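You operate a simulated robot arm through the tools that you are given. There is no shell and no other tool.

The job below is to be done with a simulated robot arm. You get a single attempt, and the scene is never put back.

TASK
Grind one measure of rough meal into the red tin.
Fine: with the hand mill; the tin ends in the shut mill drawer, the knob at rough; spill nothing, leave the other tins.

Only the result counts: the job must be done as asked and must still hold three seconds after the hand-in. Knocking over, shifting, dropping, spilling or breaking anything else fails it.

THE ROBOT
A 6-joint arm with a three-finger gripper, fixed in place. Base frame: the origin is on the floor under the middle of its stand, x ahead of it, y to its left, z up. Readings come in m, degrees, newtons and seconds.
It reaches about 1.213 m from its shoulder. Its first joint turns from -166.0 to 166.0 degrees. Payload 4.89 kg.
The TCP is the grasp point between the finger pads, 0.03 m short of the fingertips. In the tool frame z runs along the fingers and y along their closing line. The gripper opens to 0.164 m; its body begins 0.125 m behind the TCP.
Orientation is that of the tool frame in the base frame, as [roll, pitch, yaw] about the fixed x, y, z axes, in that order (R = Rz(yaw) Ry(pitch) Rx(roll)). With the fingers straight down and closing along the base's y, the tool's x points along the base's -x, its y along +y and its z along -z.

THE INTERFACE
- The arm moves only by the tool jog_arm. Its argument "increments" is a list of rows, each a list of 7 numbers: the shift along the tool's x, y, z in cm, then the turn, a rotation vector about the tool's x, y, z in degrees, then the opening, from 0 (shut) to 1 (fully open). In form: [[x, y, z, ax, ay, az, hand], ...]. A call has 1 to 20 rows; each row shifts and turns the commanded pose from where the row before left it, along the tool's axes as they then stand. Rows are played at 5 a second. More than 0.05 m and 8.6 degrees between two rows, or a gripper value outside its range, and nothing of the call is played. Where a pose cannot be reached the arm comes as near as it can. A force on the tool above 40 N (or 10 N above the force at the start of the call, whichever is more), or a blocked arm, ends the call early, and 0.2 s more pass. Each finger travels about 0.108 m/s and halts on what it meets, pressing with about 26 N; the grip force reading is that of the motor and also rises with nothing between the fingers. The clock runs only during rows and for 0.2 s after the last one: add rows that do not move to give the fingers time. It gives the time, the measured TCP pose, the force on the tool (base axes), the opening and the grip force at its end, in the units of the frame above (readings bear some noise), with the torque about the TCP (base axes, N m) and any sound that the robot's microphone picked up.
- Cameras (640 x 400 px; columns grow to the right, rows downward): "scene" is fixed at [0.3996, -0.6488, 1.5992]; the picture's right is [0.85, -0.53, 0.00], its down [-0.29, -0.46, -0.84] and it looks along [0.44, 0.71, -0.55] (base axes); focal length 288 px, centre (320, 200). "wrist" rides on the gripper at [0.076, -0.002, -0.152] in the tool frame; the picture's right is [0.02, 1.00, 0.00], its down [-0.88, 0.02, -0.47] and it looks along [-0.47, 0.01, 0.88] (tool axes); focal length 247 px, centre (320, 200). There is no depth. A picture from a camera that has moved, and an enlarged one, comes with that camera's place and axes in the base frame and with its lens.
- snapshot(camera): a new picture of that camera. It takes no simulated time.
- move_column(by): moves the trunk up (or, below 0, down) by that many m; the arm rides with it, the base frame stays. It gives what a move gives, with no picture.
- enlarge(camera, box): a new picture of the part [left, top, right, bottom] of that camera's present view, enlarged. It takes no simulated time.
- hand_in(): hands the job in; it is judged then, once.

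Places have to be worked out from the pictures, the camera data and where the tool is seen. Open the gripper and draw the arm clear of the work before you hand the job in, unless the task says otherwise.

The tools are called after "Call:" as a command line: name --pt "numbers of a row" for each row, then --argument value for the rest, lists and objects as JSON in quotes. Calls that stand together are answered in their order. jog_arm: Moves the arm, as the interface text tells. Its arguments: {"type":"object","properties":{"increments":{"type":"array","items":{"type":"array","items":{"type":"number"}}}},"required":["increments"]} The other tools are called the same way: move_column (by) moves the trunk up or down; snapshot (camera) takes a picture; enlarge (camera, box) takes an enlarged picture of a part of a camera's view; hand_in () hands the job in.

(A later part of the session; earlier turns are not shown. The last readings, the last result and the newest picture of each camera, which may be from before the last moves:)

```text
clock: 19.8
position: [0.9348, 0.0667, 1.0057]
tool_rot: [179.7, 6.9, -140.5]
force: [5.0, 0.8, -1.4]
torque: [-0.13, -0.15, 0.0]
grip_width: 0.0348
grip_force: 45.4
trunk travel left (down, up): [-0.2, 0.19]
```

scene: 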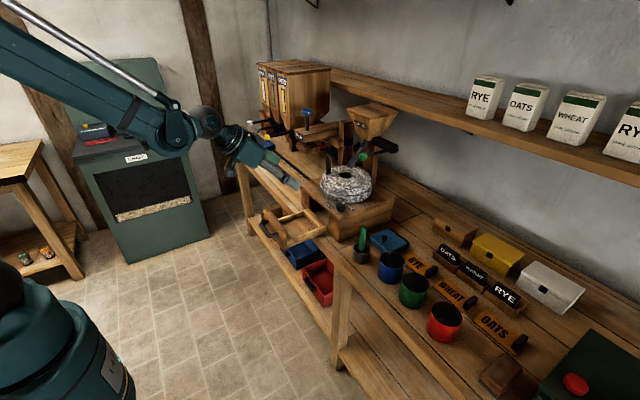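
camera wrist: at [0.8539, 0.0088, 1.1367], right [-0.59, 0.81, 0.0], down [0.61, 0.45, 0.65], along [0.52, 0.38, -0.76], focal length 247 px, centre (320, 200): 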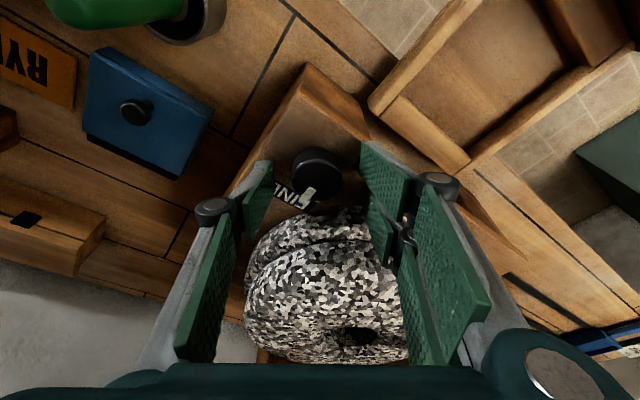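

The side load is gone. Now I turn another 45° about this point.

Call:
jog_arm --pt "0 0 0 -0.61 0 -4.96 0.1" --pt "0 0 0 -0.61 0 -4.96 0.1" --pt "0 0 0 -0.61 0 -4.96 0.1" --pt "0 0 0 -0.61 0 -4.96 0.1" --pt "0 0 0 -0.61 0 -4.96 0.1" --pt "0 0 0 -0.61 0 -4.96 0.1" --pt "0 0 0 -0.61 0 -4.96 0.1" --pt "0 0 0 -0.61 0 -4.96 0.1" --pt "0 0 0 -0.61 0 -4.96 0.1"

Call:
enlarge --camera "wrist" --box '[230, 110, 430, 260]'

```text
clock: 21.0
position: [0.9354, 0.0667, 1.0059]
tool_rot: [179.8, 7.1, -115.7]
force: [8.7, -3.9, 1.5]
torque: [-0.19, -0.31, 0.02]
grip_width: 0.0346
grip_force: 45.1
trunk travel left (down, up): [-0.2, 0.19]
stopped in row 6: the force on the tool passed its limit at 41 N (the readings are from after the stop); the commanded pose is now the measured one
```

```text
2.67 times, centred on (330, 185) of wrist
camera zoom: at [0.8967, -0.0204, 1.1483], right [-0.91, 0.41, 0.0], down [0.34, 0.74, 0.58], along [0.24, 0.53, -0.82], focal length 659 px, centre (293, 240)
```

zoom: 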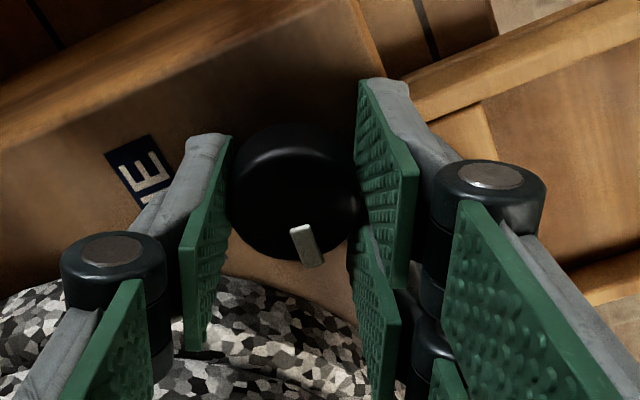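

Total is now about 85°. I relieve the roughly 1 mm offset along -tool y and keep turning.

Call:
jog_arm --pt "0 -0.1 0 0 0 0 0.1" --pt "0 0 0 -0.61 0 -4.96 0.1" --pt "0 0 0 -0.61 0 -4.96 0.1" --pt "0 0 0 -0.49 0 -3.97 0.1" --pt "0 0 0 0 0 0 0.1"

Call:
enlarge --camera "wrist" --box '[230, 110, 430, 260]'

```text
clock: 22.2
position: [0.9351, 0.0657, 1.0052]
tool_rot: [179.7, 7.2, -101.6]
force: [-11.4, 2.1, -7.0]
torque: [-0.16, 0.29, -0.45]
grip_width: 0.0346
grip_force: 45.5
trunk travel left (down, up): [-0.2, 0.19]
```

```text
2.67 times, centred on (330, 185) of wrist
camera zoom: at [0.919, -0.0273, 1.1484], right [-0.98, 0.18, 0.0], down [0.15, 0.8, 0.58], along [0.1, 0.57, -0.82], focal length 659 px, centre (293, 240)
```

zoom: 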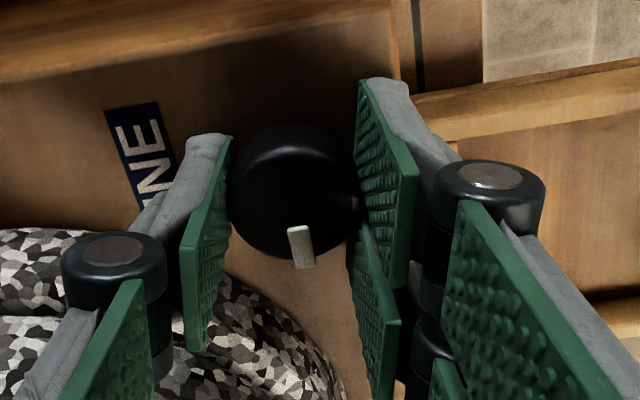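

A vertical torque of -0.45 Nm and the pointer slipping slightly in the grip say the end stop is reached at about 90°. I release, lift and check the pointer.

Call:
jog_arm --pt "0 0 0 0 0 0 0.25" --pt "0 0 0 0 0 0 0.4" --pt "0 0 0 0 0 0 0.4" --pt "-0.49 0 -3.97 0 0 0 0.4" --pt "-0.49 0 -3.97 0 0 0 0.4" --pt "-0.49 0 -3.97 0 0 0 0.4" --pt "-0.49 0 -3.97 0 0 0 0.4"

Call:
enlarge --camera "wrist" --box '[240, 60, 420, 180]'

Call:
enlarge --camera "scene" --box '[315, 180, 375, 220]'

```text
clock: 23.8
position: [0.9371, 0.065, 1.1659]
tool_rot: [179.7, 7.1, -101.7]
force: [0.5, -0.1, -0.6]
torque: [0.02, 0.06, 0.04]
grip_width: 0.0655
grip_force: 0.1
trunk travel left (down, up): [-0.2, 0.19]
```

```text
3.33 times, centred on (330, 120) of wrist
camera zoom: at [0.9201, -0.0277, 1.3092], right [-0.98, 0.18, 0.0], down [0.15, 0.8, 0.58], along [0.1, 0.57, -0.82], focal length 823 px, centre (287, 467)
```

zoom: 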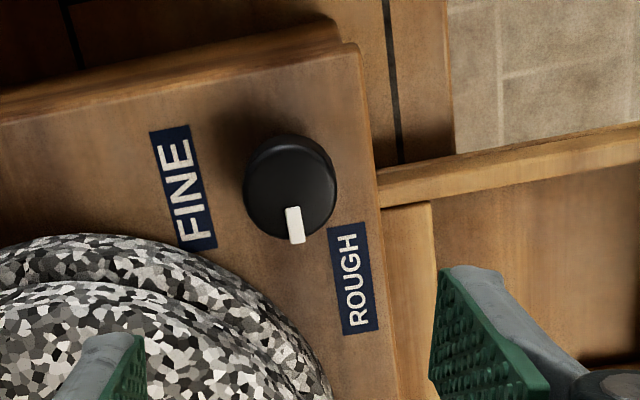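

```text
10.00 times, centred on (345, 200) of scene
camera zoom: at [0.3996, -0.6488, 1.5992], right [0.85, -0.53, 0.0], down [-0.29, -0.46, -0.84], along [0.44, 0.71, -0.55], focal length 2881 px, centre (70, 200)
```

zoom: 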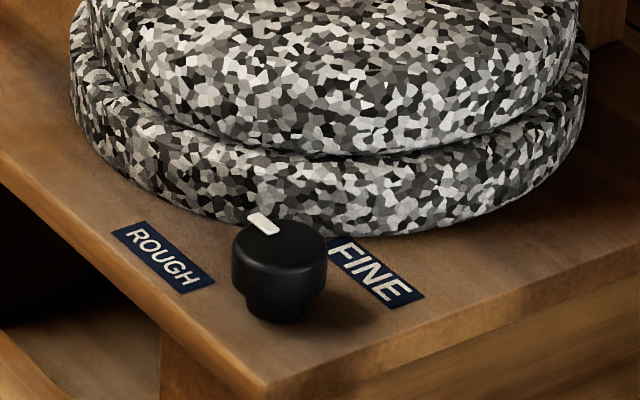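

The pointer now points along +y at ROUGH's side, against the stop. I draw away from the mill and go over to the red tin for a close look.

Call:
jog_arm --pt "1.0 4.85 0 0 0 0 0.6" --pt "1.0 4.85 0 0 3.6 0 0.6" --pt "0 0 -4.5 0 3.5 0 0.8" --pt "0 0 -3.5 0 0 0 0.8" --pt "4.56 -1.9 0 0 0 0 0.8" --pt "4.56 -1.9 0 0 0 0 0.8" --pt "4.56 -1.9 0 0 0 0 0.8" --pt "4.56 -1.9 0 0 0 0 0.8" --pt "4.56 -1.9 0 0 0 0 0.8" --pt "4.56 -1.9 0 0 0 0 0.8" --pt "4.56 -1.9 0 0 0 0 0.8" --pt "4.56 -1.9 0 0 0 0 0.8" --pt "4.56 -1.9 0 0 0 0 0.8" --pt "4.56 -1.9 0 0 0 0 0.8"

Call:
snapshot --camera "wrist"

Call:
snapshot --camera "scene"

```text
clock: 26.8
position: [0.9314, -0.4206, 1.2445]
tool_rot: [179.7, 0.0, -101.6]
force: [0.0, 0.7, 0.2]
torque: [-0.27, -0.12, 0.0]
grip_width: 0.1311
grip_force: 0.1
trunk travel left (down, up): [-0.2, 0.19]
```

```text
taken
camera wrist: at [0.9178, -0.4964, 1.3968], right [-0.98, 0.18, 0.0], down [0.16, 0.87, 0.47], along [0.08, 0.47, -0.88], focal length 247 px, centre (320, 200)
```

wrist: 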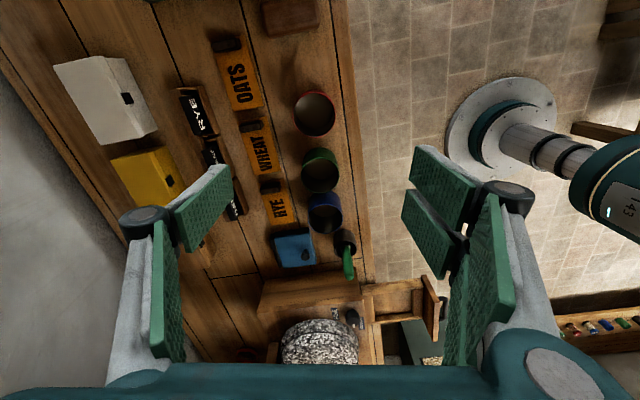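

```text
taken
```

scene: 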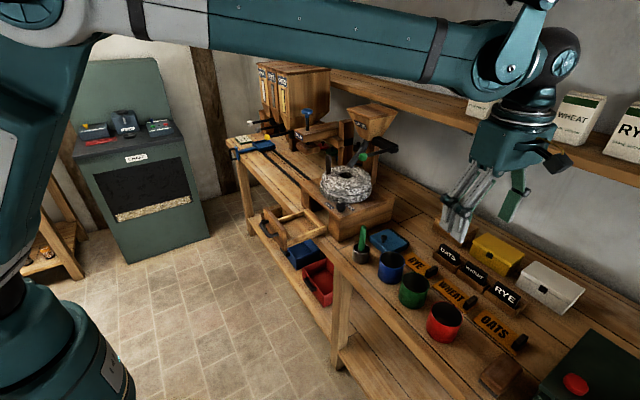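

I enlarge the view of the red tin and its neighbours to fix its centre and rim height.

Call:
enlarge --camera "wrist" --box '[230, 60, 390, 180]'

```text
3.33 times, centred on (310, 120) of wrist
camera zoom: at [0.9178, -0.4964, 1.3968], right [-0.98, 0.18, 0.0], down [0.16, 0.87, 0.47], along [0.08, 0.47, -0.88], focal length 823 px, centre (353, 467)
```

zoom: 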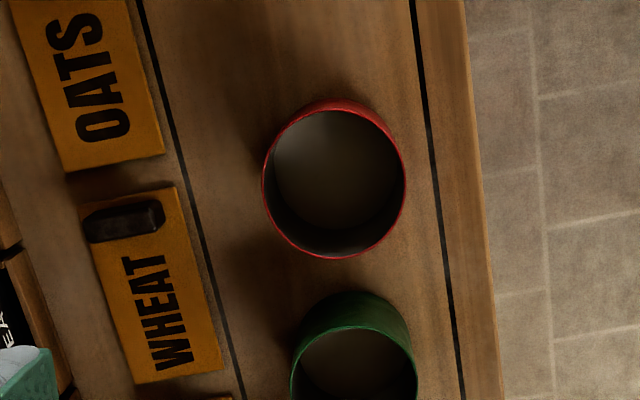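

Tin centre is at about (0.942,-0.423), rim ⌀ about 8 cm at z≈0.92, bench ≈0.855. I shift over it, set the opening to 11.5 cm and come down to just above the rim for a check.

Call:
jog_arm --pt "0 -1.09 4.5 0 0 0 0.7" --pt "0 0 4.7 0 0 0 0.7" --pt "0 0 4.7 0 0 0 0.7" --pt "0 0 4.7 0 0 0 0.7" --pt "0 0 4.7 0 0 0 0.7" --pt "0 0 4.3 0 0 0 0.7"

Call:
snapshot --camera "wrist"

Call:
enlarge --camera "scene" --box '[380, 230, 520, 360]'

```text
clock: 28.2
position: [0.94, -0.4244, 0.9679]
tool_rot: [179.7, -0.1, -101.7]
force: [-0.6, 0.5, 0.3]
torque: [-0.07, -0.13, -0.01]
grip_width: 0.1149
grip_force: 0.1
trunk travel left (down, up): [-0.2, 0.19]
```

```text
taken
camera wrist: at [0.926, -0.4997, 1.121], right [-0.98, 0.18, 0.0], down [0.16, 0.87, 0.47], along [0.08, 0.47, -0.88], focal length 247 px, centre (320, 200)
```

wrist: 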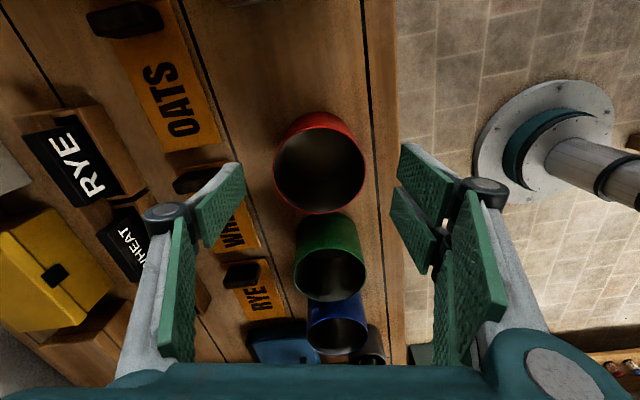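

```text
3.08 times, centred on (450, 295) of scene
camera zoom: at [0.3996, -0.6488, 1.5992], right [0.85, -0.53, 0.0], down [-0.29, -0.46, -0.84], along [0.44, 0.71, -0.55], focal length 886 px, centre (-80, -92)
```

zoom: 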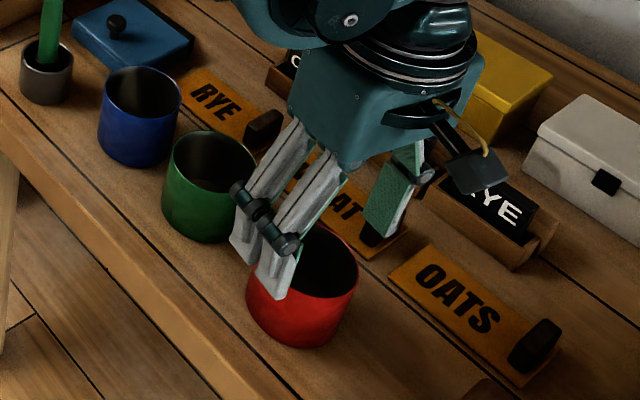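

The tin is centred between the fingers. I descend 5 cm and close on its upper wall.

Call:
jog_arm --pt "0 0 2.5 0 0 0 0.7" --pt "0 0 2.5 0 0 0 0.7" --pt "0 0 0 0 0 0 0.6" --pt "0 0 0 0 0 0 0.52" --pt "0 0 0 0 0 0 0.45" --pt "0 0 0 0 0 0 0.4" --pt "0 0 0 0 0 0 0.4"

Call:
snapshot --camera "wrist"

Call:
enlarge --camera "scene" --box '[380, 230, 520, 360]'

```text
clock: 29.8
position: [0.9395, -0.4247, 0.9173]
tool_rot: [179.7, 0.0, -101.7]
force: [-1.0, 0.7, 1.2]
torque: [0.04, -0.01, 0.05]
grip_width: 0.0789
grip_force: 26.4
trunk travel left (down, up): [-0.2, 0.19]
```

```text
taken
camera wrist: at [0.9269, -0.4998, 1.0706], right [-0.98, 0.18, 0.0], down [0.16, 0.87, 0.47], along [0.08, 0.47, -0.88], focal length 247 px, centre (320, 200)
```

wrist: 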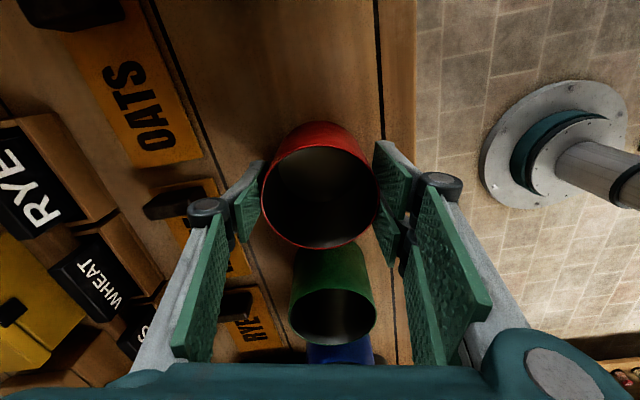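

```text
3.08 times, centred on (450, 295) of scene
camera zoom: at [0.3996, -0.6488, 1.5992], right [0.85, -0.53, 0.0], down [-0.29, -0.46, -0.84], along [0.44, 0.71, -0.55], focal length 886 px, centre (-80, -92)
```

zoom: 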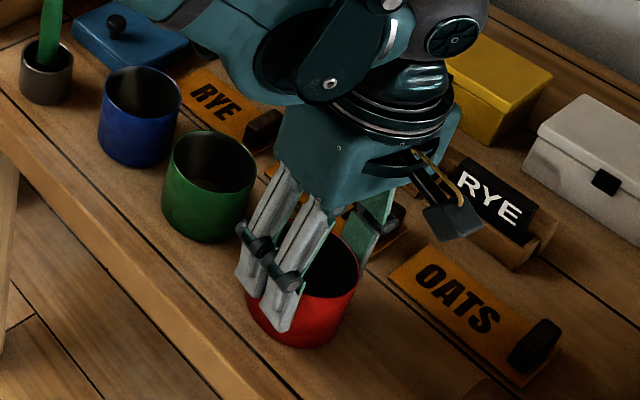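

The tin is held firmly (7.9 cm, 26 N). I lift it 16 cm, draw it out in front of the bench, and carry it along +y toward the open drawer (centre ≈ (0.812,0.183)).

Call:
jog_arm --pt "0 0 -2 0 0 0 0.4" --pt "0 0 -4 0 0 0 0.4" --pt "0 0 -5 0 0 0 0.4" --pt "0 0 -5 0 0 0 0.4" --pt "0.88 4.24 0 0 0 0 0.4" --pt "0.88 4.24 0 0 0 0 0.4" --pt "0.88 4.24 0 0 0 0 0.4" --pt "-3.5 0.73 0 0 0 0 0.4" --pt "-4.0 0.83 0 0 0 0 0.4" --pt "-4.0 0.83 0 0 0 0 0.4" --pt "-4.0 0.83 0 0 0 0 0.4" --pt "-4.0 0.83 0 0 0 0 0.4" --pt "-4.0 0.83 0 0 0 0 0.4" --pt "-4.0 0.83 0 0 0 0 0.4" --pt "-4.0 0.83 0 0 0 0 0.4" --pt "-4.0 0.83 0 0 0 0 0.4"

Call:
snapshot --camera "scene"

Call:
snapshot --camera "wrist"

```text
clock: 33.2
position: [0.8111, -0.0634, 1.0772]
tool_rot: [179.7, 0.1, -101.7]
force: [0.5, -1.3, 0.2]
torque: [0.18, 0.05, 0.0]
grip_width: 0.0657
grip_force: 0.1
trunk travel left (down, up): [-0.2, 0.19]
```

```text
taken
```

scene: 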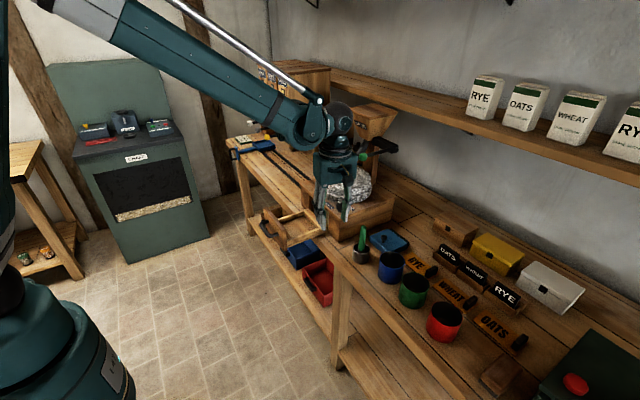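

```text
taken
camera wrist: at [0.7981, -0.1377, 1.2311], right [-0.98, 0.18, 0.0], down [0.16, 0.87, 0.47], along [0.08, 0.47, -0.88], focal length 247 px, centre (320, 200)
```

wrist: 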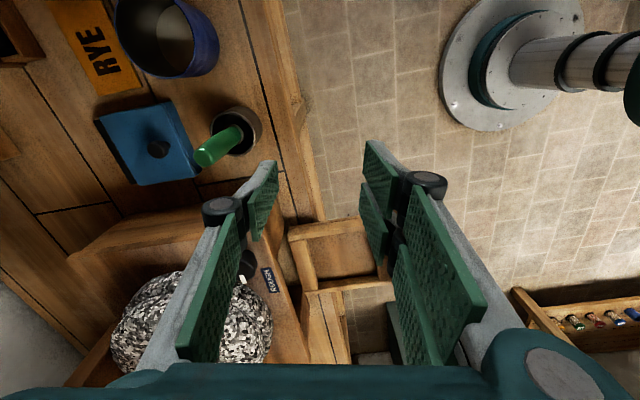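

The tin slipped out on the lift and stands where it was; the grip force evidently scales with how far I command the fingers shut. I go back above it and look before gripping harder.

Call:
jog_arm --pt "3.944 -0.819 0 0 0 0 0.7" --pt "3.944 -0.819 0 0 0 0 0.7" --pt "3.944 -0.819 0 0 0 0 0.7" --pt "3.944 -0.819 0 0 0 0 0.7" --pt "3.944 -0.819 0 0 0 0 0.7" --pt "3.944 -0.819 0 0 0 0 0.7" --pt "3.944 -0.819 0 0 0 0 0.7" --pt "3.944 -0.819 0 0 0 0 0.7" --pt "3.944 -0.819 0 0 0 0 0.7" --pt "-0.88 -4.24 0 0 0 0 0.7" --pt "-0.88 -4.24 0 0 0 0 0.7" --pt "-0.88 -4.24 0 0 0 0 0.7"

Call:
snapshot --camera "wrist"

Call:
enlarge --camera "scene" --box '[380, 230, 520, 360]'

```text
clock: 35.8
position: [0.9393, -0.4232, 1.0763]
tool_rot: [179.8, 0.1, -101.7]
force: [-0.3, 0.1, 1.4]
torque: [-0.03, -0.16, -0.05]
grip_width: 0.1148
grip_force: 0.0
trunk travel left (down, up): [-0.2, 0.19]
```

```text
taken
camera wrist: at [0.9265, -0.4987, 1.2297], right [-0.98, 0.18, 0.0], down [0.16, 0.87, 0.47], along [0.08, 0.47, -0.88], focal length 247 px, centre (320, 200)
```

wrist: 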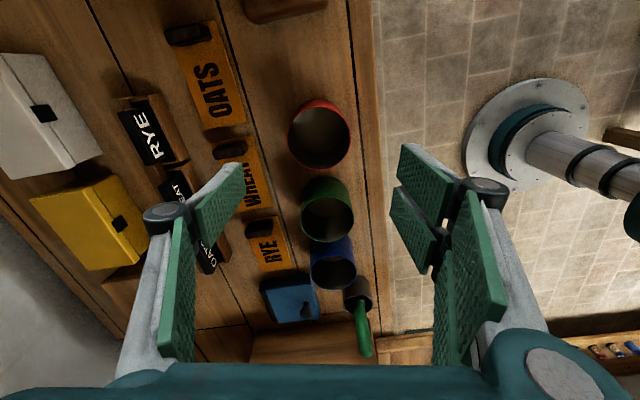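

```text
3.08 times, centred on (450, 295) of scene
camera zoom: at [0.3996, -0.6488, 1.5992], right [0.85, -0.53, 0.0], down [-0.29, -0.46, -0.84], along [0.44, 0.71, -0.55], focal length 886 px, centre (-80, -92)
```

zoom: 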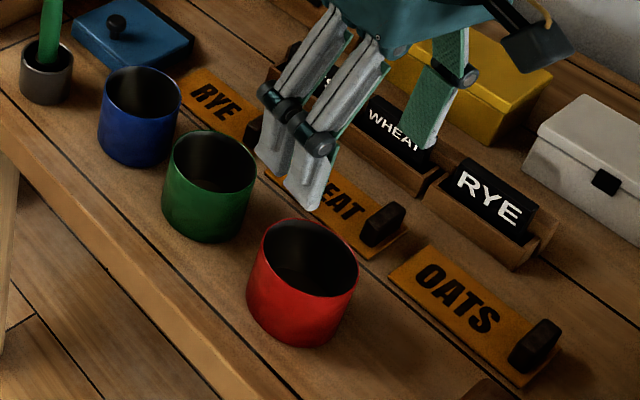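

The tin stands upright and unmoved at (0.94,-0.426). I descend again, a little deeper, and this time command the fingers fully shut, then lift 3 cm to test.

Call:
jog_arm --pt "0.2 0 4.5 0 0 0 0.7" --pt "0 0 4.5 0 0 0 0.7" --pt "0 0 4.5 0 0 0 0.7" --pt "0 0 2.9 0 0 0 0.7" --pt "0 0 0 0 0 0 0.6" --pt "0 0 0 0 0 0 0.5" --pt "0 0 0 0 0 0 0.35" --pt "0 0 0 0 0 0 0.2" --pt "0 0 0 0 0 0 0.0" --pt "0 0 0 0 0 0 0.0" --pt "0 0 -0.5 0 0 0 0.0" --pt "0 0 -1.0 0 0 0 0.0" --pt "0 0 -1.5 0 0 0 0.0"

Call:
enlarge --camera "scene" --box '[380, 230, 520, 360]'

```text
clock: 38.6
position: [0.9396, -0.4242, 0.9439]
tool_rot: [179.8, -0.1, -101.6]
force: [1.0, -0.1, -1.8]
torque: [0.07, 0.05, -0.01]
grip_width: 0.0786
grip_force: 25.9
trunk travel left (down, up): [-0.2, 0.19]
```

```text
3.08 times, centred on (450, 295) of scene
camera zoom: at [0.3996, -0.6488, 1.5992], right [0.85, -0.53, 0.0], down [-0.29, -0.46, -0.84], along [0.44, 0.71, -0.55], focal length 886 px, centre (-80, -92)
```

zoom: 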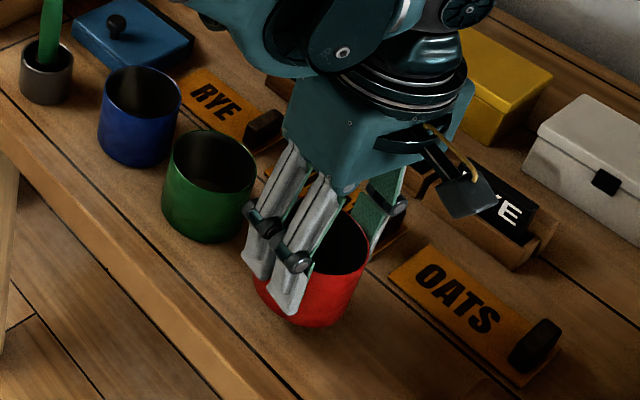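

Held this time: width stays 7.86 cm and the load is about 2 N. I lift on gently and bring it out in front of the bench.

Call:
jog_arm --pt "0 0 -2 0 0 0 0" --pt "0 0 -3 0 0 0 0" --pt "0 0 -3 0 0 0 0" --pt "0 0 -3 0 0 0 0" --pt "0 0 -3 0 0 0 0" --pt "0.66 3.18 0 0 0 0 0" --pt "0.66 3.18 0 0 0 0 0" --pt "0.66 3.18 0 0 0 0 0" --pt "0.66 3.18 0 0 0 0 0" --pt "0 0 0 0 0 0 0"

Call:
snapshot --camera "wrist"

```text
clock: 40.8
position: [0.8115, -0.4257, 1.0846]
tool_rot: [179.9, 0.0, -101.7]
force: [-0.4, -0.4, -1.6]
torque: [-0.03, -0.07, 0.01]
grip_width: 0.0784
grip_force: 26.3
trunk travel left (down, up): [-0.2, 0.19]
```

```text
taken
camera wrist: at [0.7975, -0.5011, 1.2374], right [-0.98, 0.18, 0.0], down [0.16, 0.87, 0.47], along [0.08, 0.47, -0.88], focal length 247 px, centre (320, 200)
```

wrist: 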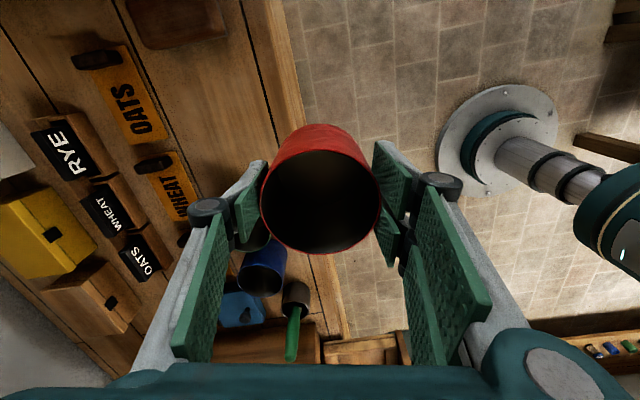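

The tin is secure. I carry it along +y to above the drawer at the same height.

Call:
jog_arm --pt "-2.5 0.52 0 0 0 0 0" --pt "-3.5 0.727 0 0 0 0 0" --pt "-3.5 0.727 0 0 0 0 0" --pt "-3.5 0.727 0 0 0 0 0" --pt "-3.5 0.727 0 0 0 0 0" --pt "-3.5 0.727 0 0 0 0 0" --pt "-3.5 0.727 0 0 0 0 0" --pt "-3.5 0.727 0 0 0 0 0" --pt "-3.5 0.727 0 0 0 0 0" --pt "-3.5 0.727 0 0 0 0 0" --pt "-3.5 0.727 0 0 0 0 0" --pt "-3.5 0.727 0 0 0 0 0" --pt "-3.5 0.727 0 0 0 0 0" --pt "-3.5 0.727 0 0 0 0 0" --pt "-3.5 0.727 0 0 0 0 0" --pt "-3.5 0.727 0 0 0 0 0" --pt "-3.5 0.727 0 0 0 0 0" --pt "-1.1 0.23 0 0 0 0 0"

Call:
snapshot --camera "wrist"

Call:
enlarge --camera "scene" --box '[230, 120, 390, 280]'

```text
clock: 44.6
position: [0.8106, 0.1827, 1.0843]
tool_rot: [179.7, 0.1, -101.7]
force: [0.0, 0.5, -1.1]
torque: [0.03, 0.04, -0.01]
grip_width: 0.0786
grip_force: 26.1
trunk travel left (down, up): [-0.2, 0.19]
```

```text
taken
camera wrist: at [0.7975, 0.108, 1.2369], right [-0.98, 0.18, 0.0], down [0.16, 0.87, 0.47], along [0.08, 0.47, -0.88], focal length 247 px, centre (320, 200)
```

wrist: 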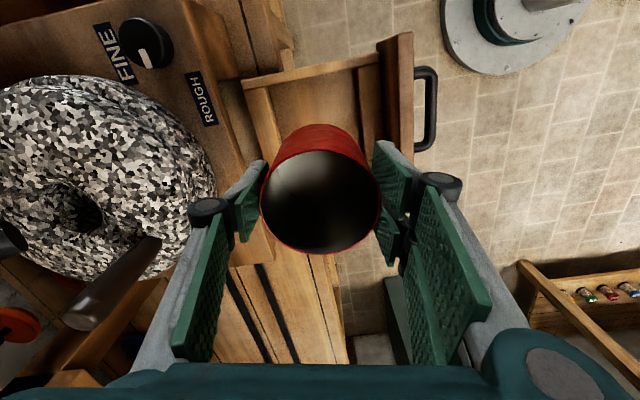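

```text
2.50 times, centred on (310, 200) of scene
camera zoom: at [0.3996, -0.6488, 1.5992], right [0.85, -0.53, 0.0], down [-0.29, -0.46, -0.84], along [0.44, 0.71, -0.55], focal length 720 px, centre (345, 200)
```

zoom: 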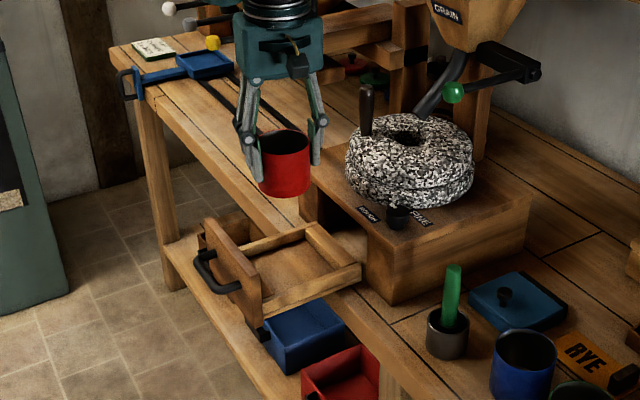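

Now I turn the gripper 78° in the air so the fingers close along y, over the low drawer sides rather than the tall front.

Call:
jog_arm --pt "0 0 0 0 0 7.83 0" --pt "0 0 0 0 0 7.83 0" --pt "0 0 0 0 0 7.83 0" --pt "0 0 0 0 0 7.83 0" --pt "0 0 0 0 0 7.83 0" --pt "0 0 0 0 0 7.83 0" --pt "0 0 0 0 0 7.83 0" --pt "0 0 0 0 0 7.83 0" --pt "0 0 0 0 0 7.83 0" --pt "0 0 0 0 0 7.83 0"

Call:
snapshot --camera "wrist"

Call:
enlarge --camera "scene" --box '[230, 140, 350, 260]'

```text
clock: 46.8
position: [0.8092, 0.1837, 1.0847]
tool_rot: [179.9, -0.2, 179.9]
force: [-0.9, 0.2, -1.1]
torque: [-0.01, 0.02, 0.01]
grip_width: 0.0787
grip_force: 25.9
trunk travel left (down, up): [-0.2, 0.19]
```

```text
taken
camera wrist: at [0.7342, 0.1811, 1.2378], right [-0.02, 1.0, 0.0], down [0.88, 0.02, 0.47], along [0.47, 0.01, -0.88], focal length 247 px, centre (320, 200)
```

wrist: 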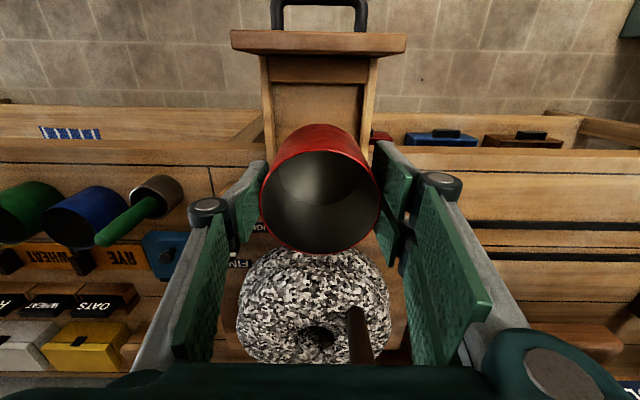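

```text
3.33 times, centred on (290, 200) of scene
camera zoom: at [0.3996, -0.6488, 1.5992], right [0.85, -0.53, 0.0], down [-0.29, -0.46, -0.84], along [0.44, 0.71, -0.55], focal length 960 px, centre (420, 200)
```

zoom: 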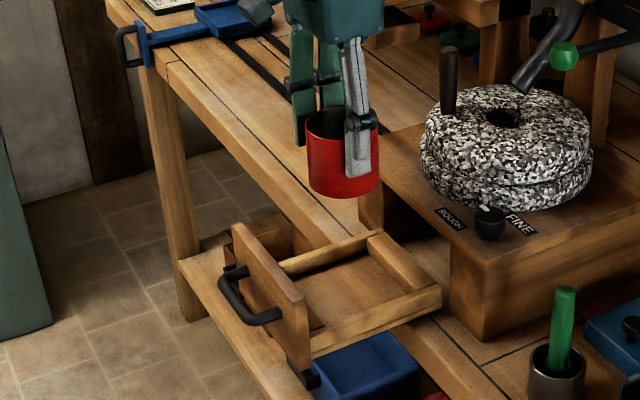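

The tin is centred over the drawer interior (centre ≈ (0.81,0.1825); sides about 2 cm clear). I lower it to just above the drawer floor.

Call:
jog_arm --pt "0 -0.1 3.5 0 0 0 0" --pt "0 0 3.5 0 0 0 0" --pt "0 0 3.5 0 0 0 0" --pt "0 0 3.0 0 0 0 0" --pt "0 0 0 0 0 0 0"

Call:
snapshot --camera "wrist"

Call:
enlarge --camera "scene" --box '[230, 160, 350, 280]'

```text
clock: 48.0
position: [0.8084, 0.1813, 0.9487]
tool_rot: [179.8, -0.2, -180.0]
force: [0.2, 1.5, -1.9]
torque: [-0.03, 0.03, 0.0]
grip_width: 0.0788
grip_force: 25.4
trunk travel left (down, up): [-0.2, 0.19]
```

```text
taken
camera wrist: at [0.7339, 0.1796, 1.1019], right [-0.02, 1.0, 0.0], down [0.88, 0.02, 0.47], along [0.47, 0.01, -0.88], focal length 247 px, centre (320, 200)
```

wrist: 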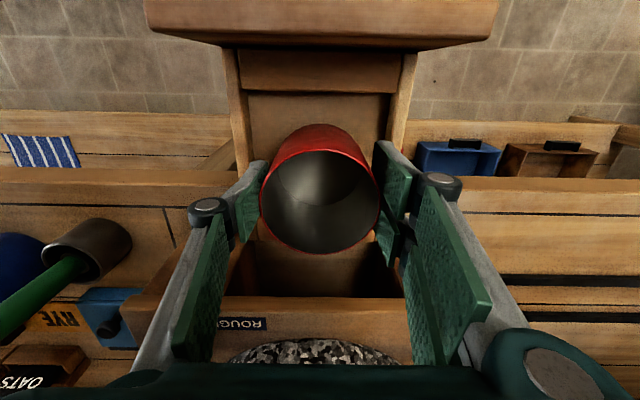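

```text
3.33 times, centred on (290, 220) of scene
camera zoom: at [0.3996, -0.6488, 1.5992], right [0.85, -0.53, 0.0], down [-0.29, -0.46, -0.84], along [0.44, 0.71, -0.55], focal length 960 px, centre (420, 133)
```

zoom: 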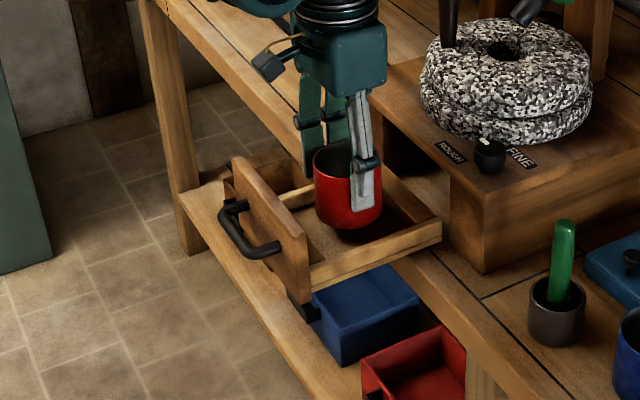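

The tin hangs inside the drawer outline, a couple of centimetres above its floor. I lower in small steps and watch the force for contact.

Call:
jog_arm --pt "0 0 0.6 0 0 0 0" --pt "0 0 0.6 0 0 0 0" --pt "0 0 0.6 0 0 0 0" --pt "0 0 0 0 0 0 0"

Call:
jog_arm --pt "0 0 0.4 0 0 0 0" --pt "0 0 0.3 0 0 0 0" --pt "0 0 0 0 0 0 0"

Call:
enlarge --camera "scene" --box '[250, 170, 350, 250]'

```text
clock: 49.0
position: [0.8081, 0.1822, 0.9307]
tool_rot: [179.9, -0.1, 180.0]
force: [-0.1, -0.1, -1.8]
torque: [-0.03, 0.03, 0.0]
grip_width: 0.0785
grip_force: 26.0
trunk travel left (down, up): [-0.2, 0.19]
```

```text
clock: 49.8
position: [0.8091, 0.1815, 0.9254]
tool_rot: [179.9, -0.1, 179.9]
force: [1.2, -0.9, 18.6]
torque: [-0.03, -0.11, 0.25]
grip_width: 0.0788
grip_force: 25.7
trunk travel left (down, up): [-0.2, 0.19]
```

```text
5.00 times, centred on (300, 210) of scene
camera zoom: at [0.3996, -0.6488, 1.5992], right [0.85, -0.53, 0.0], down [-0.29, -0.46, -0.84], along [0.44, 0.71, -0.55], focal length 1440 px, centre (420, 150)
```

zoom: 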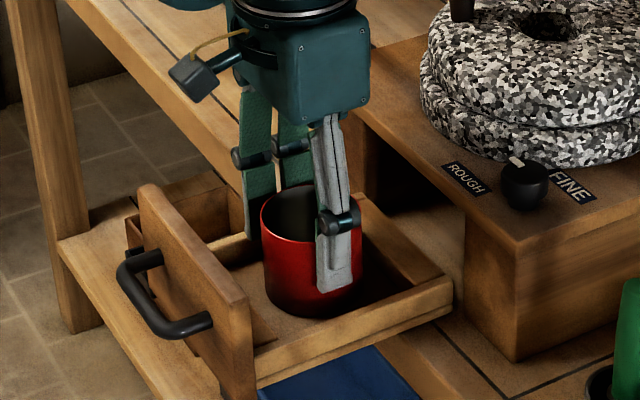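

Contact at TCP z≈0.925 (18.6 N up): the tin stands on the drawer floor. I ease up 1 mm, open slightly, and lift straight away.

Call:
jog_arm --pt "0 0 -0.15 0 0 0 0" --pt "0 0 0 0 0 0 0.45" --pt "0 0 0 0 0 0 0.52" --pt "0 0 0 0 0 0 0.56" --pt "0 0 0 0 0 0 0.56" --pt "0 0 -2 0 0 0 0.56" --pt "0 0 -3 0 0 0 0.56" --pt "0 0 -4 0 0 0 0.56" --pt "0 0 -4.5 0 0 0 0.56" --pt "0 0 -4.5 0 0 0 0.56" --pt "0 0 -4.5 0 0 0 0.56"

Call:
snapshot --camera "wrist"

Call:
enlarge --camera "scene" --box '[250, 170, 350, 250]'

```text
clock: 52.2
position: [0.8113, 0.1838, 1.1479]
tool_rot: [179.8, -0.2, -180.0]
force: [0.3, 0.0, -0.4]
torque: [-0.03, 0.13, 0.03]
grip_width: 0.0919
grip_force: 0.0
trunk travel left (down, up): [-0.2, 0.19]
```

```text
taken
camera wrist: at [0.7347, 0.1812, 1.3035], right [-0.02, 1.0, 0.0], down [0.88, 0.02, 0.47], along [0.47, 0.01, -0.88], focal length 247 px, centre (320, 200)
```

wrist: 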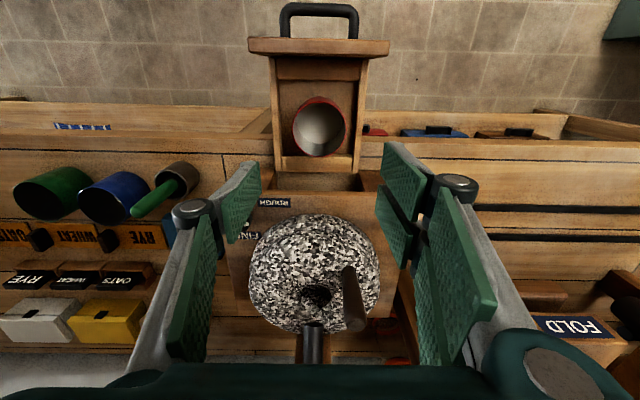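

```text
5.00 times, centred on (300, 210) of scene
camera zoom: at [0.3996, -0.6488, 1.5992], right [0.85, -0.53, 0.0], down [-0.29, -0.46, -0.84], along [0.44, 0.71, -0.55], focal length 1440 px, centre (420, 150)
```

zoom: 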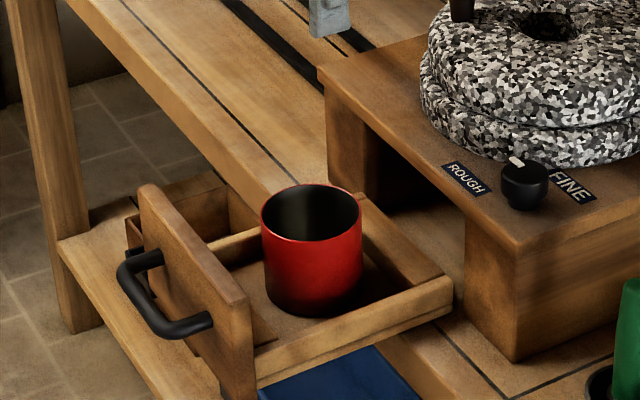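

The tin stands in the drawer, clear all round. Next I go in front of the drawer handle (bar at about x 0.666, y 0.184, z 0.90) with fingers shut, to push the drawer home slowly.

Call:
jog_arm --pt "4.62 0 0 0 0 0 0.3" --pt "4.62 0 0 0 0 0 0" --pt "4.62 0 0 0 0 0 0" --pt "4.62 0 0 0 0 0 0" --pt "4.62 0 0 0 0 0 0" --pt "0 0 4.13 0 0 0 0" --pt "0 0 4.13 0 0 0 0" --pt "0 0 4.13 0 0 0 0" --pt "0 0 4.13 0 0 0 0" --pt "0 0 4.13 0 0 0 0" --pt "0 0 4.13 0 0 0 0"

Call:
snapshot --camera "wrist"

Call:
enlarge --camera "scene" --box '[210, 150, 350, 270]'

```text
clock: 54.6
position: [0.577, 0.18, 0.9046]
tool_rot: [179.9, -0.2, -180.0]
force: [-1.3, 0.1, 0.2]
torque: [0.03, -0.23, 0.02]
grip_width: 0.0
grip_force: 26.3
trunk travel left (down, up): [-0.2, 0.19]
```

```text
taken
camera wrist: at [0.5011, 0.1788, 1.0568], right [-0.02, 1.0, 0.0], down [0.88, 0.02, 0.47], along [0.47, 0.01, -0.88], focal length 247 px, centre (320, 200)
```

wrist: 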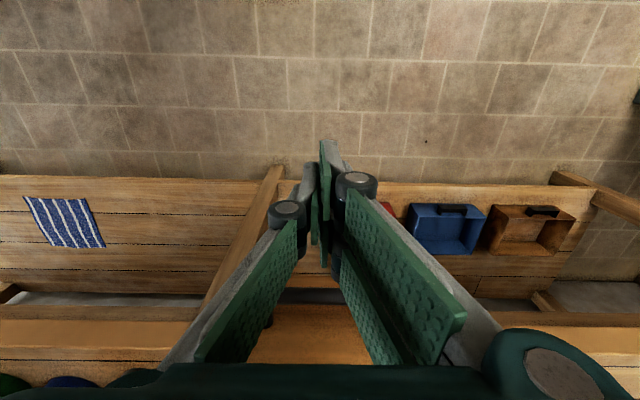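

```text
3.33 times, centred on (280, 210) of scene
camera zoom: at [0.3996, -0.6488, 1.5992], right [0.85, -0.53, 0.0], down [-0.29, -0.46, -0.84], along [0.44, 0.71, -0.55], focal length 960 px, centre (453, 167)
```

zoom: 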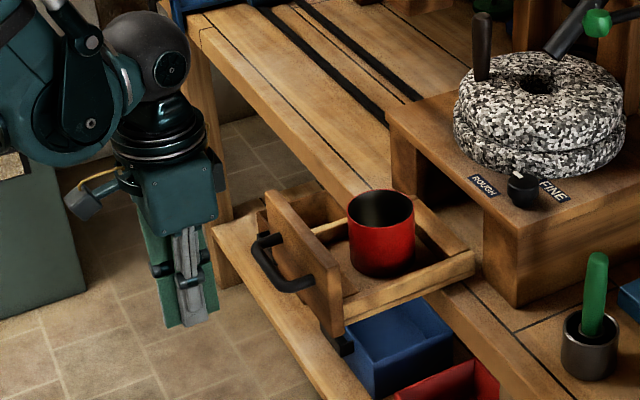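

The shut fingers are about 5 cm in front of the handle at its height. I advance and push slowly along +x.

Call:
jog_arm --pt "-2 0 0.3 0 0 0 0" --pt "-1.5 0.3 0 0 0 0 0" --pt "-1 0 0 0 0 0 0" --pt "-1 0 0 0 0 0 0" --pt "-1 0 0 0 0 0 0" --pt "-1.2 0 0 0 0 0 0" --pt "-1.2 0 0 0 0 0 0" --pt "-1.2 0 0 0 0 0 0"

Call:
enlarge --camera "scene" --box '[210, 150, 350, 270]'

```text
clock: 56.4
position: [0.679, 0.1852, 0.8997]
tool_rot: [179.9, -0.1, -179.9]
force: [-0.9, 0.0, 0.0]
torque: [-0.02, -0.08, 0.0]
grip_width: 0.0
grip_force: 26.1
trunk travel left (down, up): [-0.2, 0.19]
```

```text
3.33 times, centred on (280, 210) of scene
camera zoom: at [0.3996, -0.6488, 1.5992], right [0.85, -0.53, 0.0], down [-0.29, -0.46, -0.84], along [0.44, 0.71, -0.55], focal length 960 px, centre (453, 167)
```

zoom: 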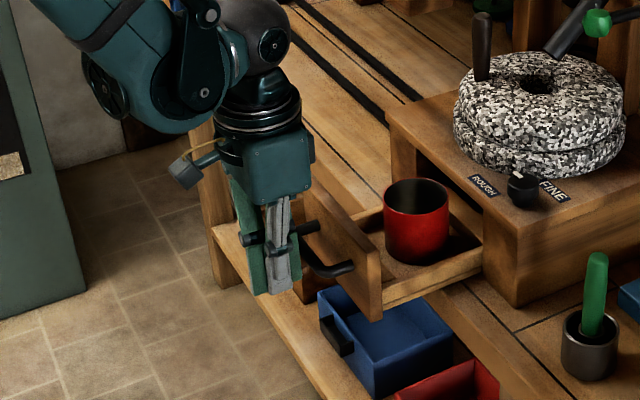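

The drawer is sliding in with the tin upright (hardly any force). I keep pushing at the same gentle speed.

Call:
jog_arm --pt "-1 0 0 0 0 0 0" --pt "-1 0 0 0 0 0 0" --pt "-1 0 0 0 0 0 0" --pt "-1 0 0 0 0 0 0" --pt "-1 0 0 0 0 0 0" --pt "-1 0 0 0 0 0 0" --pt "-1 0 0 0 0 0 0" --pt "-1 0 0 0 0 0 0"

Call:
enlarge --camera "scene" --box '[240, 140, 380, 260]'

```text
clock: 58.2
position: [0.7587, 0.1857, 0.8993]
tool_rot: [179.9, -0.2, -180.0]
force: [-0.8, 0.4, 0.0]
torque: [0.05, -0.06, 0.02]
grip_width: 0.0001
grip_force: 26.4
trunk travel left (down, up): [-0.2, 0.19]
```

```text
3.33 times, centred on (310, 200) of scene
camera zoom: at [0.3996, -0.6488, 1.5992], right [0.85, -0.53, 0.0], down [-0.29, -0.46, -0.84], along [0.44, 0.71, -0.55], focal length 960 px, centre (353, 200)
```

zoom: 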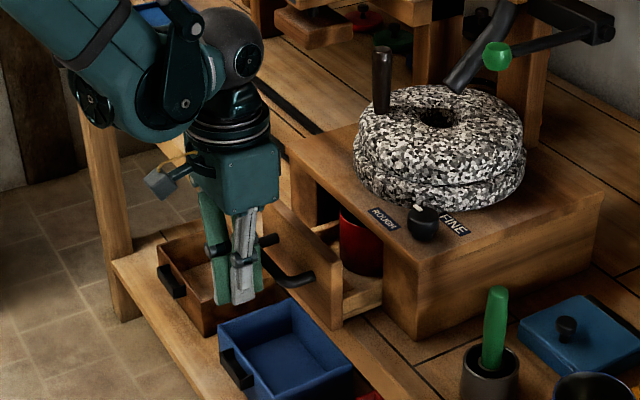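

The tin has passed under the top board. I push on until the panel meets the box front.

Call:
jog_arm --pt "-1 0 0 0 0 0 0" --pt "-1 0 0 0 0 0 0" --pt "-1 0 0 0 0 0 0" --pt "-0.8 0 0 0 0 0 0" --pt "-0.6 0 0 0 0 0 0" --pt "-0.5 0 0 0 0 0 0" --pt "-0.5 0 0 0 0 0 0" --pt "-0.5 0 0 0 0 0 0" --pt "-0.5 0 0 0 0 0 0"

Call:
enlarge --camera "scene" --box '[240, 140, 380, 260]'

Call:
snapshot --camera "wrist"

```text
clock: 60.2
position: [0.8177, 0.1847, 0.9002]
tool_rot: [-179.9, -0.6, -179.8]
force: [-13.7, -1.1, 0.0]
torque: [0.0, -0.17, 0.0]
grip_width: 0.0002
grip_force: 25.5
trunk travel left (down, up): [-0.2, 0.19]
stopped in row 9: the force on the tool passed its limit at 49 N (the readings are from after the stop); the commanded pose is now the measured one
```

```text
3.33 times, centred on (310, 200) of scene
camera zoom: at [0.3996, -0.6488, 1.5992], right [0.85, -0.53, 0.0], down [-0.29, -0.46, -0.84], along [0.44, 0.71, -0.55], focal length 960 px, centre (353, 200)
```

zoom: 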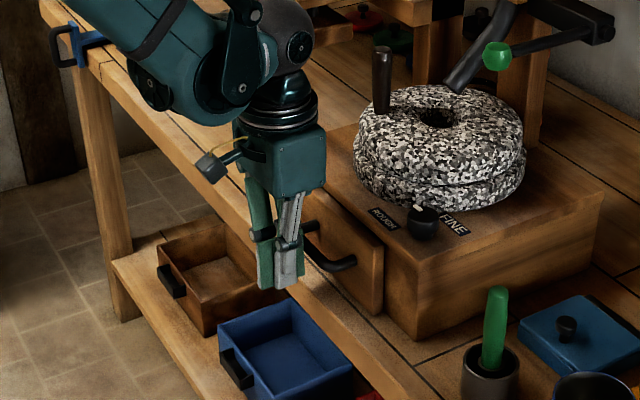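

```text
taken
camera wrist: at [0.7424, 0.1833, 1.0535], right [-0.02, 1.0, 0.0], down [0.89, 0.02, 0.46], along [0.46, 0.01, -0.89], focal length 247 px, centre (320, 200)
```

wrist: 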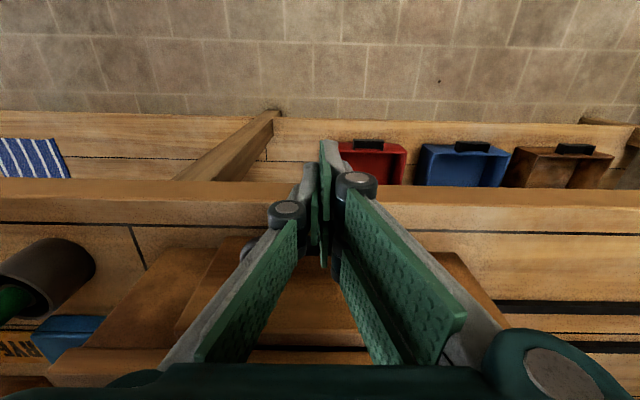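

The panel is flush with the box (49 N stop). I back off, rise, and tilt toward the mill to examine the lever and check the drawer.

Call:
jog_arm --pt "1 0 0 0 0 0 0" --pt "2 0 0 0 0 0 0" --pt "4 0 0 0 0 0 0" --pt "4 0 0 0 0 0 0" --pt "2 0 -4 0 0 0 0.3" --pt "0 0 -4.8 0 0 0 0.5" --pt "0 0 -4.8 0 0 0 0.5" --pt "0 -2.5 -4.2 0 0 0 0.5" --pt "0 -2.5 -4.2 0 0 0 0.5" --pt "0 -2.5 -4.2 0 0 0 0.5" --pt "0 -2.5 -4.2 0 0 0 0.5" --pt "0 -2.5 0 0 -7.5 0 0.5" --pt "0 0 0 0 -7.5 0 0.5" --pt "0 0 0 0 -7.5 0 0.5" --pt "0 0 0 0 -7.5 0 0.5"

Call:
snapshot --camera "wrist"

Call:
enlarge --camera "scene" --box '[270, 110, 410, 260]'

```text
clock: 63.4
position: [0.6917, 0.0583, 1.2048]
tool_rot: [180.0, 29.6, -180.0]
force: [1.2, -0.9, -0.2]
torque: [0.01, 0.14, 0.01]
grip_width: 0.0822
grip_force: 0.1
trunk travel left (down, up): [-0.2, 0.19]
```

```text
taken
camera wrist: at [0.551, 0.0574, 1.3003], right [-0.02, 1.0, -0.01], down [0.53, 0.02, 0.85], along [0.85, 0.01, -0.53], focal length 247 px, centre (320, 200)
```

wrist: 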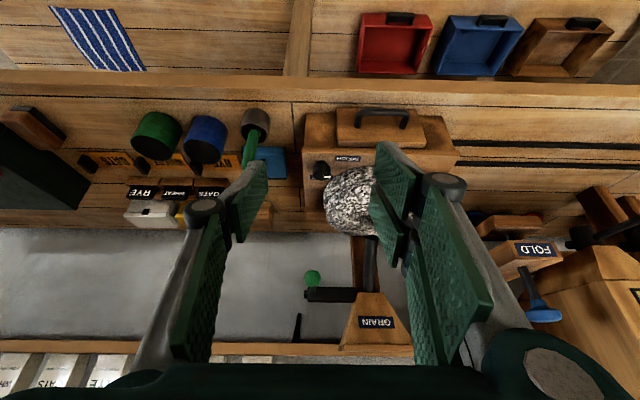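

```text
2.67 times, centred on (340, 185) of scene
camera zoom: at [0.3996, -0.6488, 1.5992], right [0.85, -0.53, 0.0], down [-0.29, -0.46, -0.84], along [0.44, 0.71, -0.55], focal length 768 px, centre (267, 240)
```

zoom: 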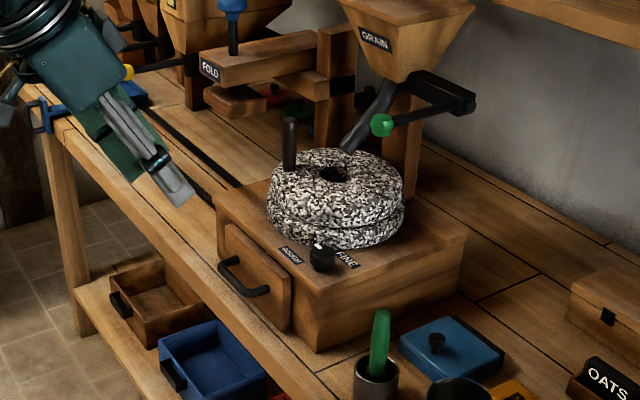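

The drawer is shut and flush. The ball triangulates again to (1.012,0.052,1.177). I look closely at the lever before gripping it.

Call:
enlarge --camera "wrist" --box '[270, 230, 410, 360]'

Call:
enlarge --camera "scene" --box '[335, 130, 415, 190]'

```text
3.08 times, centred on (340, 295) of wrist
camera zoom: at [0.551, 0.0574, 1.3003], right [-0.02, 1.0, -0.01], down [0.53, 0.02, 0.85], along [0.85, 0.01, -0.53], focal length 760 px, centre (258, -92)
```

zoom: 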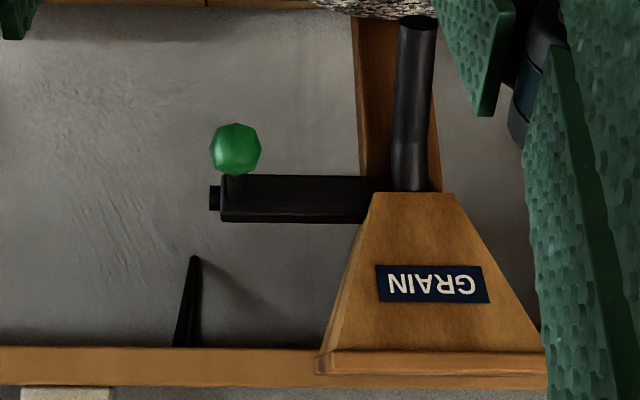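

```text
6.67 times, centred on (375, 160) of scene
camera zoom: at [0.3996, -0.6488, 1.5992], right [0.85, -0.53, 0.0], down [-0.29, -0.46, -0.84], along [0.44, 0.71, -0.55], focal length 1921 px, centre (-47, 467)
```

zoom: 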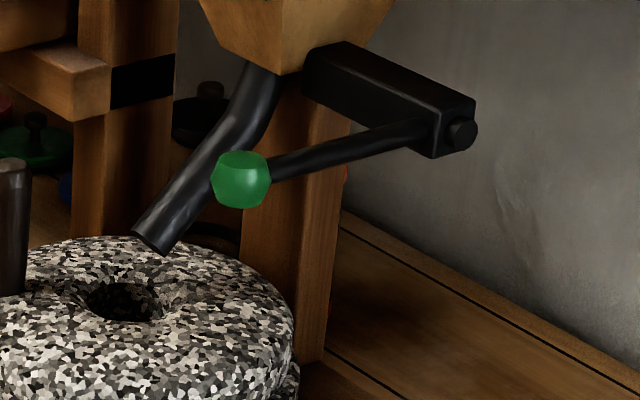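

The lever hangs on a y-axle at about (1.148,·,1.176), arm 13.6 cm, ball ⌀ about 31 mm. I tilt to 45° and bring the open fingers up to the ball, stopping short.

Call:
jog_arm --pt "0 0 0 0 -7.7 0 0.4" --pt "0 0 0 0 -7.7 0 0.4" --pt "-3.448 -0.105 3.103 0 0 0 0.4" --pt "-3.448 -0.105 3.103 0 0 0 0.4" --pt "-3.448 -0.105 3.103 0 0 0 0.4" --pt "-3.448 -0.105 3.103 0 0 0 0.4" --pt "-3.448 -0.105 3.103 0 0 0 0.4" --pt "-3.448 -0.105 3.103 0 0 0 0.4" --pt "0 0 0 0 0 0 0.4"

Call:
snapshot --camera "wrist"

Call:
enlarge --camera "scene" --box '[310, 110, 410, 190]'

```text
clock: 65.4
position: [0.9709, 0.0545, 1.2171]
tool_rot: [179.9, 44.9, 180.0]
force: [1.4, -0.5, -0.1]
torque: [0.01, 0.03, -0.02]
grip_width: 0.0656
grip_force: 0.1
trunk travel left (down, up): [-0.2, 0.19]
```

```text
taken
camera wrist: at [0.8098, 0.0519, 1.2727], right [-0.02, 1.0, -0.01], down [0.29, 0.02, 0.96], along [0.96, 0.01, -0.29], focal length 247 px, centre (320, 200)
```

wrist: 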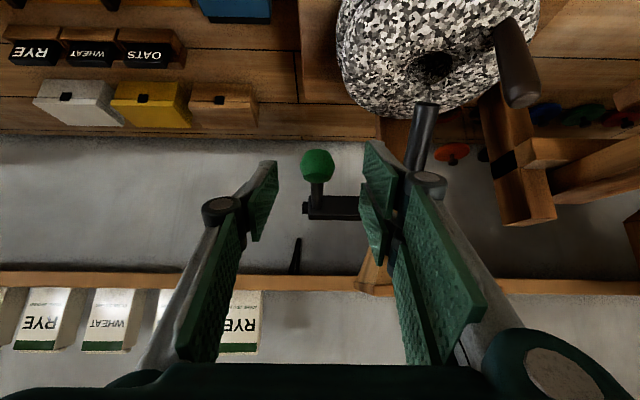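

```text
5.00 times, centred on (360, 150) of scene
camera zoom: at [0.3996, -0.6488, 1.5992], right [0.85, -0.53, 0.0], down [-0.29, -0.46, -0.84], along [0.44, 0.71, -0.55], focal length 1440 px, centre (120, 450)
```

zoom: 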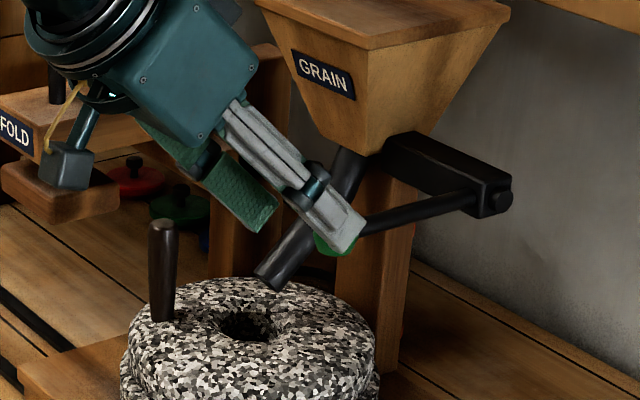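

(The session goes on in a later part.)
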